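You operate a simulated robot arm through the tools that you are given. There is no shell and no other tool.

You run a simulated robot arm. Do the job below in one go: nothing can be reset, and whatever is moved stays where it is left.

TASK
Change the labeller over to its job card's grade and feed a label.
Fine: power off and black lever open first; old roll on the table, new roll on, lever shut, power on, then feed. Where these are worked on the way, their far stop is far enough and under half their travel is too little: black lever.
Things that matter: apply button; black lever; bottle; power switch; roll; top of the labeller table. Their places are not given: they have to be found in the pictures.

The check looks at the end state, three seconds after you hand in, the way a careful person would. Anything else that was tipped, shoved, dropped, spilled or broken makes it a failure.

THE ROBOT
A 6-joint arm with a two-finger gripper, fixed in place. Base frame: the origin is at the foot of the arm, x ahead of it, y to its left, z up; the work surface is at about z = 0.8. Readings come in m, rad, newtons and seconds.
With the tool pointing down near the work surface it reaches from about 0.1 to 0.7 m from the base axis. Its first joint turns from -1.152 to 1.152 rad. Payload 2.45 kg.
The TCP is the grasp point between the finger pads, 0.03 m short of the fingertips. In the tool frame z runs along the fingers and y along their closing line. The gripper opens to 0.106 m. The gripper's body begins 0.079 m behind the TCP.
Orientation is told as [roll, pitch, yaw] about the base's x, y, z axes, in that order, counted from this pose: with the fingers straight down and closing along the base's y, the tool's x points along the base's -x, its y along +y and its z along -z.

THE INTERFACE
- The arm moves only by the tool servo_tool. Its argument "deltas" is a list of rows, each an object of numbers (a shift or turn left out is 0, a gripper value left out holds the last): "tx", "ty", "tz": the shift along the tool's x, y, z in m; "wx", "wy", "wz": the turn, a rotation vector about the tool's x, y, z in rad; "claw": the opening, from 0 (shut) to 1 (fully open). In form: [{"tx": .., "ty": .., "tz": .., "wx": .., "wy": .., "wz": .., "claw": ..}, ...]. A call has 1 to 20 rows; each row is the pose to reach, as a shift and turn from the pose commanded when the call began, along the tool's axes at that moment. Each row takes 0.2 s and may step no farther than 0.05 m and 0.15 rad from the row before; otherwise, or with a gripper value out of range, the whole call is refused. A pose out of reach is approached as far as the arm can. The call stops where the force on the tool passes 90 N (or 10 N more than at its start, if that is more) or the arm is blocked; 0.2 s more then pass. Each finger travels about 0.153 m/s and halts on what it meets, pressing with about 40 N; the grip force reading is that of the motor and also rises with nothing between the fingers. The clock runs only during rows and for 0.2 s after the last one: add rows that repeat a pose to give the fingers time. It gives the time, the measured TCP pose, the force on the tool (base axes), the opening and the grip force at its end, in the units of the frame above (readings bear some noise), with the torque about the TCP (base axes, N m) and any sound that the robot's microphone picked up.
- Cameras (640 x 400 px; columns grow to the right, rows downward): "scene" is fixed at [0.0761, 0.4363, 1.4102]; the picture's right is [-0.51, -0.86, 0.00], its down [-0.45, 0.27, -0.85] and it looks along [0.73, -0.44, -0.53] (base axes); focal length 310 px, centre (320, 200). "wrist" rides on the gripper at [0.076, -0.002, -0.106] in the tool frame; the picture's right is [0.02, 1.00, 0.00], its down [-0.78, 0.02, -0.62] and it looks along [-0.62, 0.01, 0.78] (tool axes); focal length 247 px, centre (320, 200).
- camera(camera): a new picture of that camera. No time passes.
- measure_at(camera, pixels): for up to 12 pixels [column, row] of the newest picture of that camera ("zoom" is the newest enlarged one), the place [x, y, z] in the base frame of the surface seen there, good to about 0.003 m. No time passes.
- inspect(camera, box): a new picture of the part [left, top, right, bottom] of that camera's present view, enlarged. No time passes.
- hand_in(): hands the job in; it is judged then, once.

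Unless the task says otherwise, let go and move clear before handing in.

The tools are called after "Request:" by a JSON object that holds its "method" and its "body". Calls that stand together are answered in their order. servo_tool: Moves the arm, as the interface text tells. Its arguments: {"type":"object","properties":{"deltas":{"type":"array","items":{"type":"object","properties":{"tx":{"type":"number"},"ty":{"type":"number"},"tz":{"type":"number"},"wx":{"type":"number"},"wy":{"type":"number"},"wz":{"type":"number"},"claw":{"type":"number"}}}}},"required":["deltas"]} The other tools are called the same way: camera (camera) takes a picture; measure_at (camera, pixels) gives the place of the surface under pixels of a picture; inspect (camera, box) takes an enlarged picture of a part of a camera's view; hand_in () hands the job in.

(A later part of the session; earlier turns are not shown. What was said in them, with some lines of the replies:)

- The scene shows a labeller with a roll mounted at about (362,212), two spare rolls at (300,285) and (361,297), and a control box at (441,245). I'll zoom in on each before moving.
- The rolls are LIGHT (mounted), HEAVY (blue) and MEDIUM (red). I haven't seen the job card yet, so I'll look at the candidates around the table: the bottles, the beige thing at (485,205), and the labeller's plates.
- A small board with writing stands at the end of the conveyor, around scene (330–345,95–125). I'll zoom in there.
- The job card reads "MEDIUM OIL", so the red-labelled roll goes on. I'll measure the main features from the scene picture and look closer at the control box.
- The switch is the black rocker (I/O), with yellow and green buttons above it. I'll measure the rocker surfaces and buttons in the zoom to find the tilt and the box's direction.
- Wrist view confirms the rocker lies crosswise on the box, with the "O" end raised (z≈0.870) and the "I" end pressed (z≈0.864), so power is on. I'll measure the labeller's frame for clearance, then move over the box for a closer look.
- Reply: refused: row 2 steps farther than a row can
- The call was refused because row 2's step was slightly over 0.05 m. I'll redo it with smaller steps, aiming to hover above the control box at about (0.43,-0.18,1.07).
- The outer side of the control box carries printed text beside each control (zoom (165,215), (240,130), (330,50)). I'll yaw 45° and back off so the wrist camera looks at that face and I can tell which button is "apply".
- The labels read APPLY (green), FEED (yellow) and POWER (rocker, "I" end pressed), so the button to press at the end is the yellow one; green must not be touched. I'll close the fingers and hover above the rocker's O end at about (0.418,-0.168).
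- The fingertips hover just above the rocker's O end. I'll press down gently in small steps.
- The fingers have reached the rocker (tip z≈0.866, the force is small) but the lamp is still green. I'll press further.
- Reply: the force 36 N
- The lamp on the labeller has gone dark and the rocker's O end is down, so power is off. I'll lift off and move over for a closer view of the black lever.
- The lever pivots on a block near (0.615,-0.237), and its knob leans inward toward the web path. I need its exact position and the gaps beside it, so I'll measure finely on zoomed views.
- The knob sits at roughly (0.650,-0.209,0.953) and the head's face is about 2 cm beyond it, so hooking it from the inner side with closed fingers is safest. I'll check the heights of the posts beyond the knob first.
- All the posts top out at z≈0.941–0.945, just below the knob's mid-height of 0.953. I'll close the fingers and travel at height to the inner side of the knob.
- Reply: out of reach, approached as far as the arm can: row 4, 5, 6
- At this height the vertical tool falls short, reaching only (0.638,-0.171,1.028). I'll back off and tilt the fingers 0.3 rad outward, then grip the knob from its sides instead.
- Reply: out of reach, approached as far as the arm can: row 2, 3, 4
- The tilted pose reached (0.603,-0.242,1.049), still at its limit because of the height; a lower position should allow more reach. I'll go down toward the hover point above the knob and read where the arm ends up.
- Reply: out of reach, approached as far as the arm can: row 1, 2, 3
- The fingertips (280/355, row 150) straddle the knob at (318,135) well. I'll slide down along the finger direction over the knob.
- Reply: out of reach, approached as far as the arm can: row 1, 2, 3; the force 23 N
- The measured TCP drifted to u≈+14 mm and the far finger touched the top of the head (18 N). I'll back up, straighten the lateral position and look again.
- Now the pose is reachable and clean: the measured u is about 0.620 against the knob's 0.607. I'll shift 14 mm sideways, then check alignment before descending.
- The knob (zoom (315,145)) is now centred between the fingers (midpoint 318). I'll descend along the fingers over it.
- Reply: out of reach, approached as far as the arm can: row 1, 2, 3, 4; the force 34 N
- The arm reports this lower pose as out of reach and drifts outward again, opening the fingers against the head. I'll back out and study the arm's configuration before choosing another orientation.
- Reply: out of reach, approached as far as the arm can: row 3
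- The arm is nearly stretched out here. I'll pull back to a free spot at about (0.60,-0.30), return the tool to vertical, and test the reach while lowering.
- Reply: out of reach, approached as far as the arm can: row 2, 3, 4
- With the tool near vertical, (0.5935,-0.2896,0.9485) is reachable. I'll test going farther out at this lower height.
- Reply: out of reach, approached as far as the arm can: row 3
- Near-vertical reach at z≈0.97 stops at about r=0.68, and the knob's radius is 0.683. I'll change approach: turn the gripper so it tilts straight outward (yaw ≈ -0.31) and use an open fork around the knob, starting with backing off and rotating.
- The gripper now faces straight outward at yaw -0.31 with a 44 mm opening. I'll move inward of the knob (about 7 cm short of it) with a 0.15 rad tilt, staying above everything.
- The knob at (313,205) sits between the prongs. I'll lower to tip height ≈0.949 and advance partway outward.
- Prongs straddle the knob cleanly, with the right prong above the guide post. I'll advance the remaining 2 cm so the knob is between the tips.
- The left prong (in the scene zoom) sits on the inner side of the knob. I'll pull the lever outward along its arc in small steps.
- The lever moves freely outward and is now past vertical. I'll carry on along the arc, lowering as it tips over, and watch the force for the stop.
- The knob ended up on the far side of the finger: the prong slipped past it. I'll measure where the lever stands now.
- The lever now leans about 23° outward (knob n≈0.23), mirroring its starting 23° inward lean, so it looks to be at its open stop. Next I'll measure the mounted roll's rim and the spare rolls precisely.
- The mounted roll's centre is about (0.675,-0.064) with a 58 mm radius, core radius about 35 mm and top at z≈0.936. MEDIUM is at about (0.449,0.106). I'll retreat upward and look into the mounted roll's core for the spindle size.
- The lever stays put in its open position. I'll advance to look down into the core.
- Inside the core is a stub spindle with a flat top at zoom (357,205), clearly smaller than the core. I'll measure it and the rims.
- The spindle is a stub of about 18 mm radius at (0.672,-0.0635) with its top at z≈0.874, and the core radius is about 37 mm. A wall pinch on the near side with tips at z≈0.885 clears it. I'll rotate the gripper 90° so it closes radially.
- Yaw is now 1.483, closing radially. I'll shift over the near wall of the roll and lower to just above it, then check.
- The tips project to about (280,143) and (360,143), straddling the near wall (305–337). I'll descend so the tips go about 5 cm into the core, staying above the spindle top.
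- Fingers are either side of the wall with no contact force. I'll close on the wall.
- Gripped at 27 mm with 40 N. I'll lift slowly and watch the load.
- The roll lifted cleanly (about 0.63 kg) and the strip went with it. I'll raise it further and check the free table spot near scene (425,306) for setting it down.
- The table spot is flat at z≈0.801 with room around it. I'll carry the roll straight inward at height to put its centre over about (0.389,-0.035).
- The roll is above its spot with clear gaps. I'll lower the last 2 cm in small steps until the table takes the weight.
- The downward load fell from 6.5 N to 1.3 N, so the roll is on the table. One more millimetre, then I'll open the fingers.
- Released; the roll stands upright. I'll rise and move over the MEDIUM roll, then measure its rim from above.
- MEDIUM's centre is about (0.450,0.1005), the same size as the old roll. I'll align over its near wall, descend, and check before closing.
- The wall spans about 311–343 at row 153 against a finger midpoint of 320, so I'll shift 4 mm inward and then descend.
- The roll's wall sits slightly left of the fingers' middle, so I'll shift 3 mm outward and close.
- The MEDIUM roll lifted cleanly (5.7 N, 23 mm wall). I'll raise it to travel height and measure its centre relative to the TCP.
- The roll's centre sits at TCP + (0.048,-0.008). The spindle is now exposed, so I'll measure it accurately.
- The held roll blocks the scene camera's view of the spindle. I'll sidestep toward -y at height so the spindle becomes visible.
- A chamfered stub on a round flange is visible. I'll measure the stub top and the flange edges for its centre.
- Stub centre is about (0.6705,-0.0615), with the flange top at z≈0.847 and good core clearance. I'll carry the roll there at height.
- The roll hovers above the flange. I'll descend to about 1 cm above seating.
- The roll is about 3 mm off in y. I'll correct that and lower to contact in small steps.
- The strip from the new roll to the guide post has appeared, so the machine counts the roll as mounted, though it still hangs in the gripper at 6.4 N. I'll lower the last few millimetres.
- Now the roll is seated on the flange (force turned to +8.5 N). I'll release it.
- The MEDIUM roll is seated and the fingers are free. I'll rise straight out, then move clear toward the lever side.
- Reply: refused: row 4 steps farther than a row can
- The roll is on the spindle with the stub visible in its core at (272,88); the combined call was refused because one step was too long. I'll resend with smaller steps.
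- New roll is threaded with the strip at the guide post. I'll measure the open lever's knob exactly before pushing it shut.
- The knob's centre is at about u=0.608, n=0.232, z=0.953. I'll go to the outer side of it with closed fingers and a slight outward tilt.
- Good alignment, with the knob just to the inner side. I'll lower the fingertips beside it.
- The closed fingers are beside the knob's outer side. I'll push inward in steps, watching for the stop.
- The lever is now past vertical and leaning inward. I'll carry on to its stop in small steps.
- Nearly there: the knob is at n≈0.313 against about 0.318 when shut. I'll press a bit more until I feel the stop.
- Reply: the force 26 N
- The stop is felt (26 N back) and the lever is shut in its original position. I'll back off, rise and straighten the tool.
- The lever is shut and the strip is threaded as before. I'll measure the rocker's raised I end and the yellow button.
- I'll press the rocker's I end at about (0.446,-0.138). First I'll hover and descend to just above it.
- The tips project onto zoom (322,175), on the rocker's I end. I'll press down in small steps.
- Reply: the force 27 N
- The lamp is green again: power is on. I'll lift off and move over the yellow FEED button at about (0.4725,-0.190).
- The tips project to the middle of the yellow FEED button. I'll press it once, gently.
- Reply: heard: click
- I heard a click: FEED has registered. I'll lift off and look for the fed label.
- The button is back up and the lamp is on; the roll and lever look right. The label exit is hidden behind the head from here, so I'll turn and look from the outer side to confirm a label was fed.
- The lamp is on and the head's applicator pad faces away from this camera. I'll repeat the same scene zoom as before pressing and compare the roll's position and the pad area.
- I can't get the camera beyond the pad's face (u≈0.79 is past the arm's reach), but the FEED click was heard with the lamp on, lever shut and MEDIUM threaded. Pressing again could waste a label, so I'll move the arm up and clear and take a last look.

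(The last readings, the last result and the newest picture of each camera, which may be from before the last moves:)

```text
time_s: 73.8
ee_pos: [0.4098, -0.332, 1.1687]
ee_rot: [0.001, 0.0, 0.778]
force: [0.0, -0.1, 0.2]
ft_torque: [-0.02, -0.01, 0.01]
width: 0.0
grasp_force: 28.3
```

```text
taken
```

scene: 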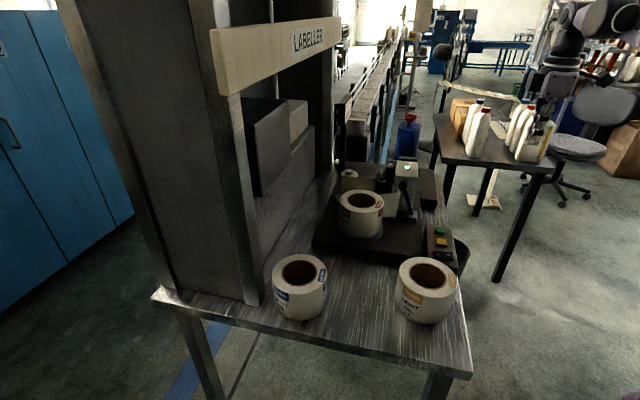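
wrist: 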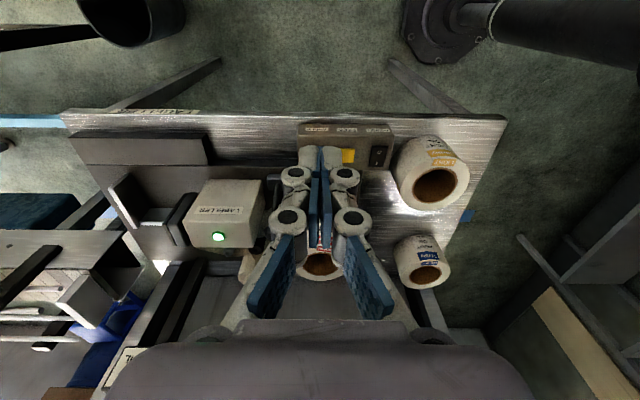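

The final picture shows MEDIUM mounted (360,210), the lever shut, the lamp green, LIGHT upright on the table (427,290), HEAVY where it was, and the arm clear. The fed label itself is out of view on the pad's far face, so that step rests on the click alone. I'm handing in.

Request:
{"method": "hand_in", "body": {}}

```text
The job is handed in.
```

The labeller is changed over to MEDIUM OIL, the grade on its job card, and I pressed FEED once. I couldn't see the fed label: it would come out on the far face of the applicator pad, beyond where either camera can look. I heard the button click with the power lamp on, the lever shut and the roll threaded, and did not press again in case that wasted a label.

1. **Power off and lever open:** I switched the power off and the lamp went dark. I then swung the black lever fully outward; it stayed there while I changed the rolls.
2. **Old roll:** the LIGHT roll is standing upright on the labeller table, in the free space near the control box.
3. **New roll:** the MEDIUM roll is seated on the spindle, and its strip is back on the guide post.
4. **Lever shut and power on:** I pushed the lever back until I felt its stop, then switched the power on. The lamp is green.
5. **Feed:** I pressed the yellow FEED button once and did not touch the green APPLY button.

While I was trying to grip the lever, the fingers pressed on the top of the labeller head and the lever knob twice, at up to about 34 N. I saw no damage or movement from it. The HEAVY roll was not moved, and the arm is up and clear of the table.
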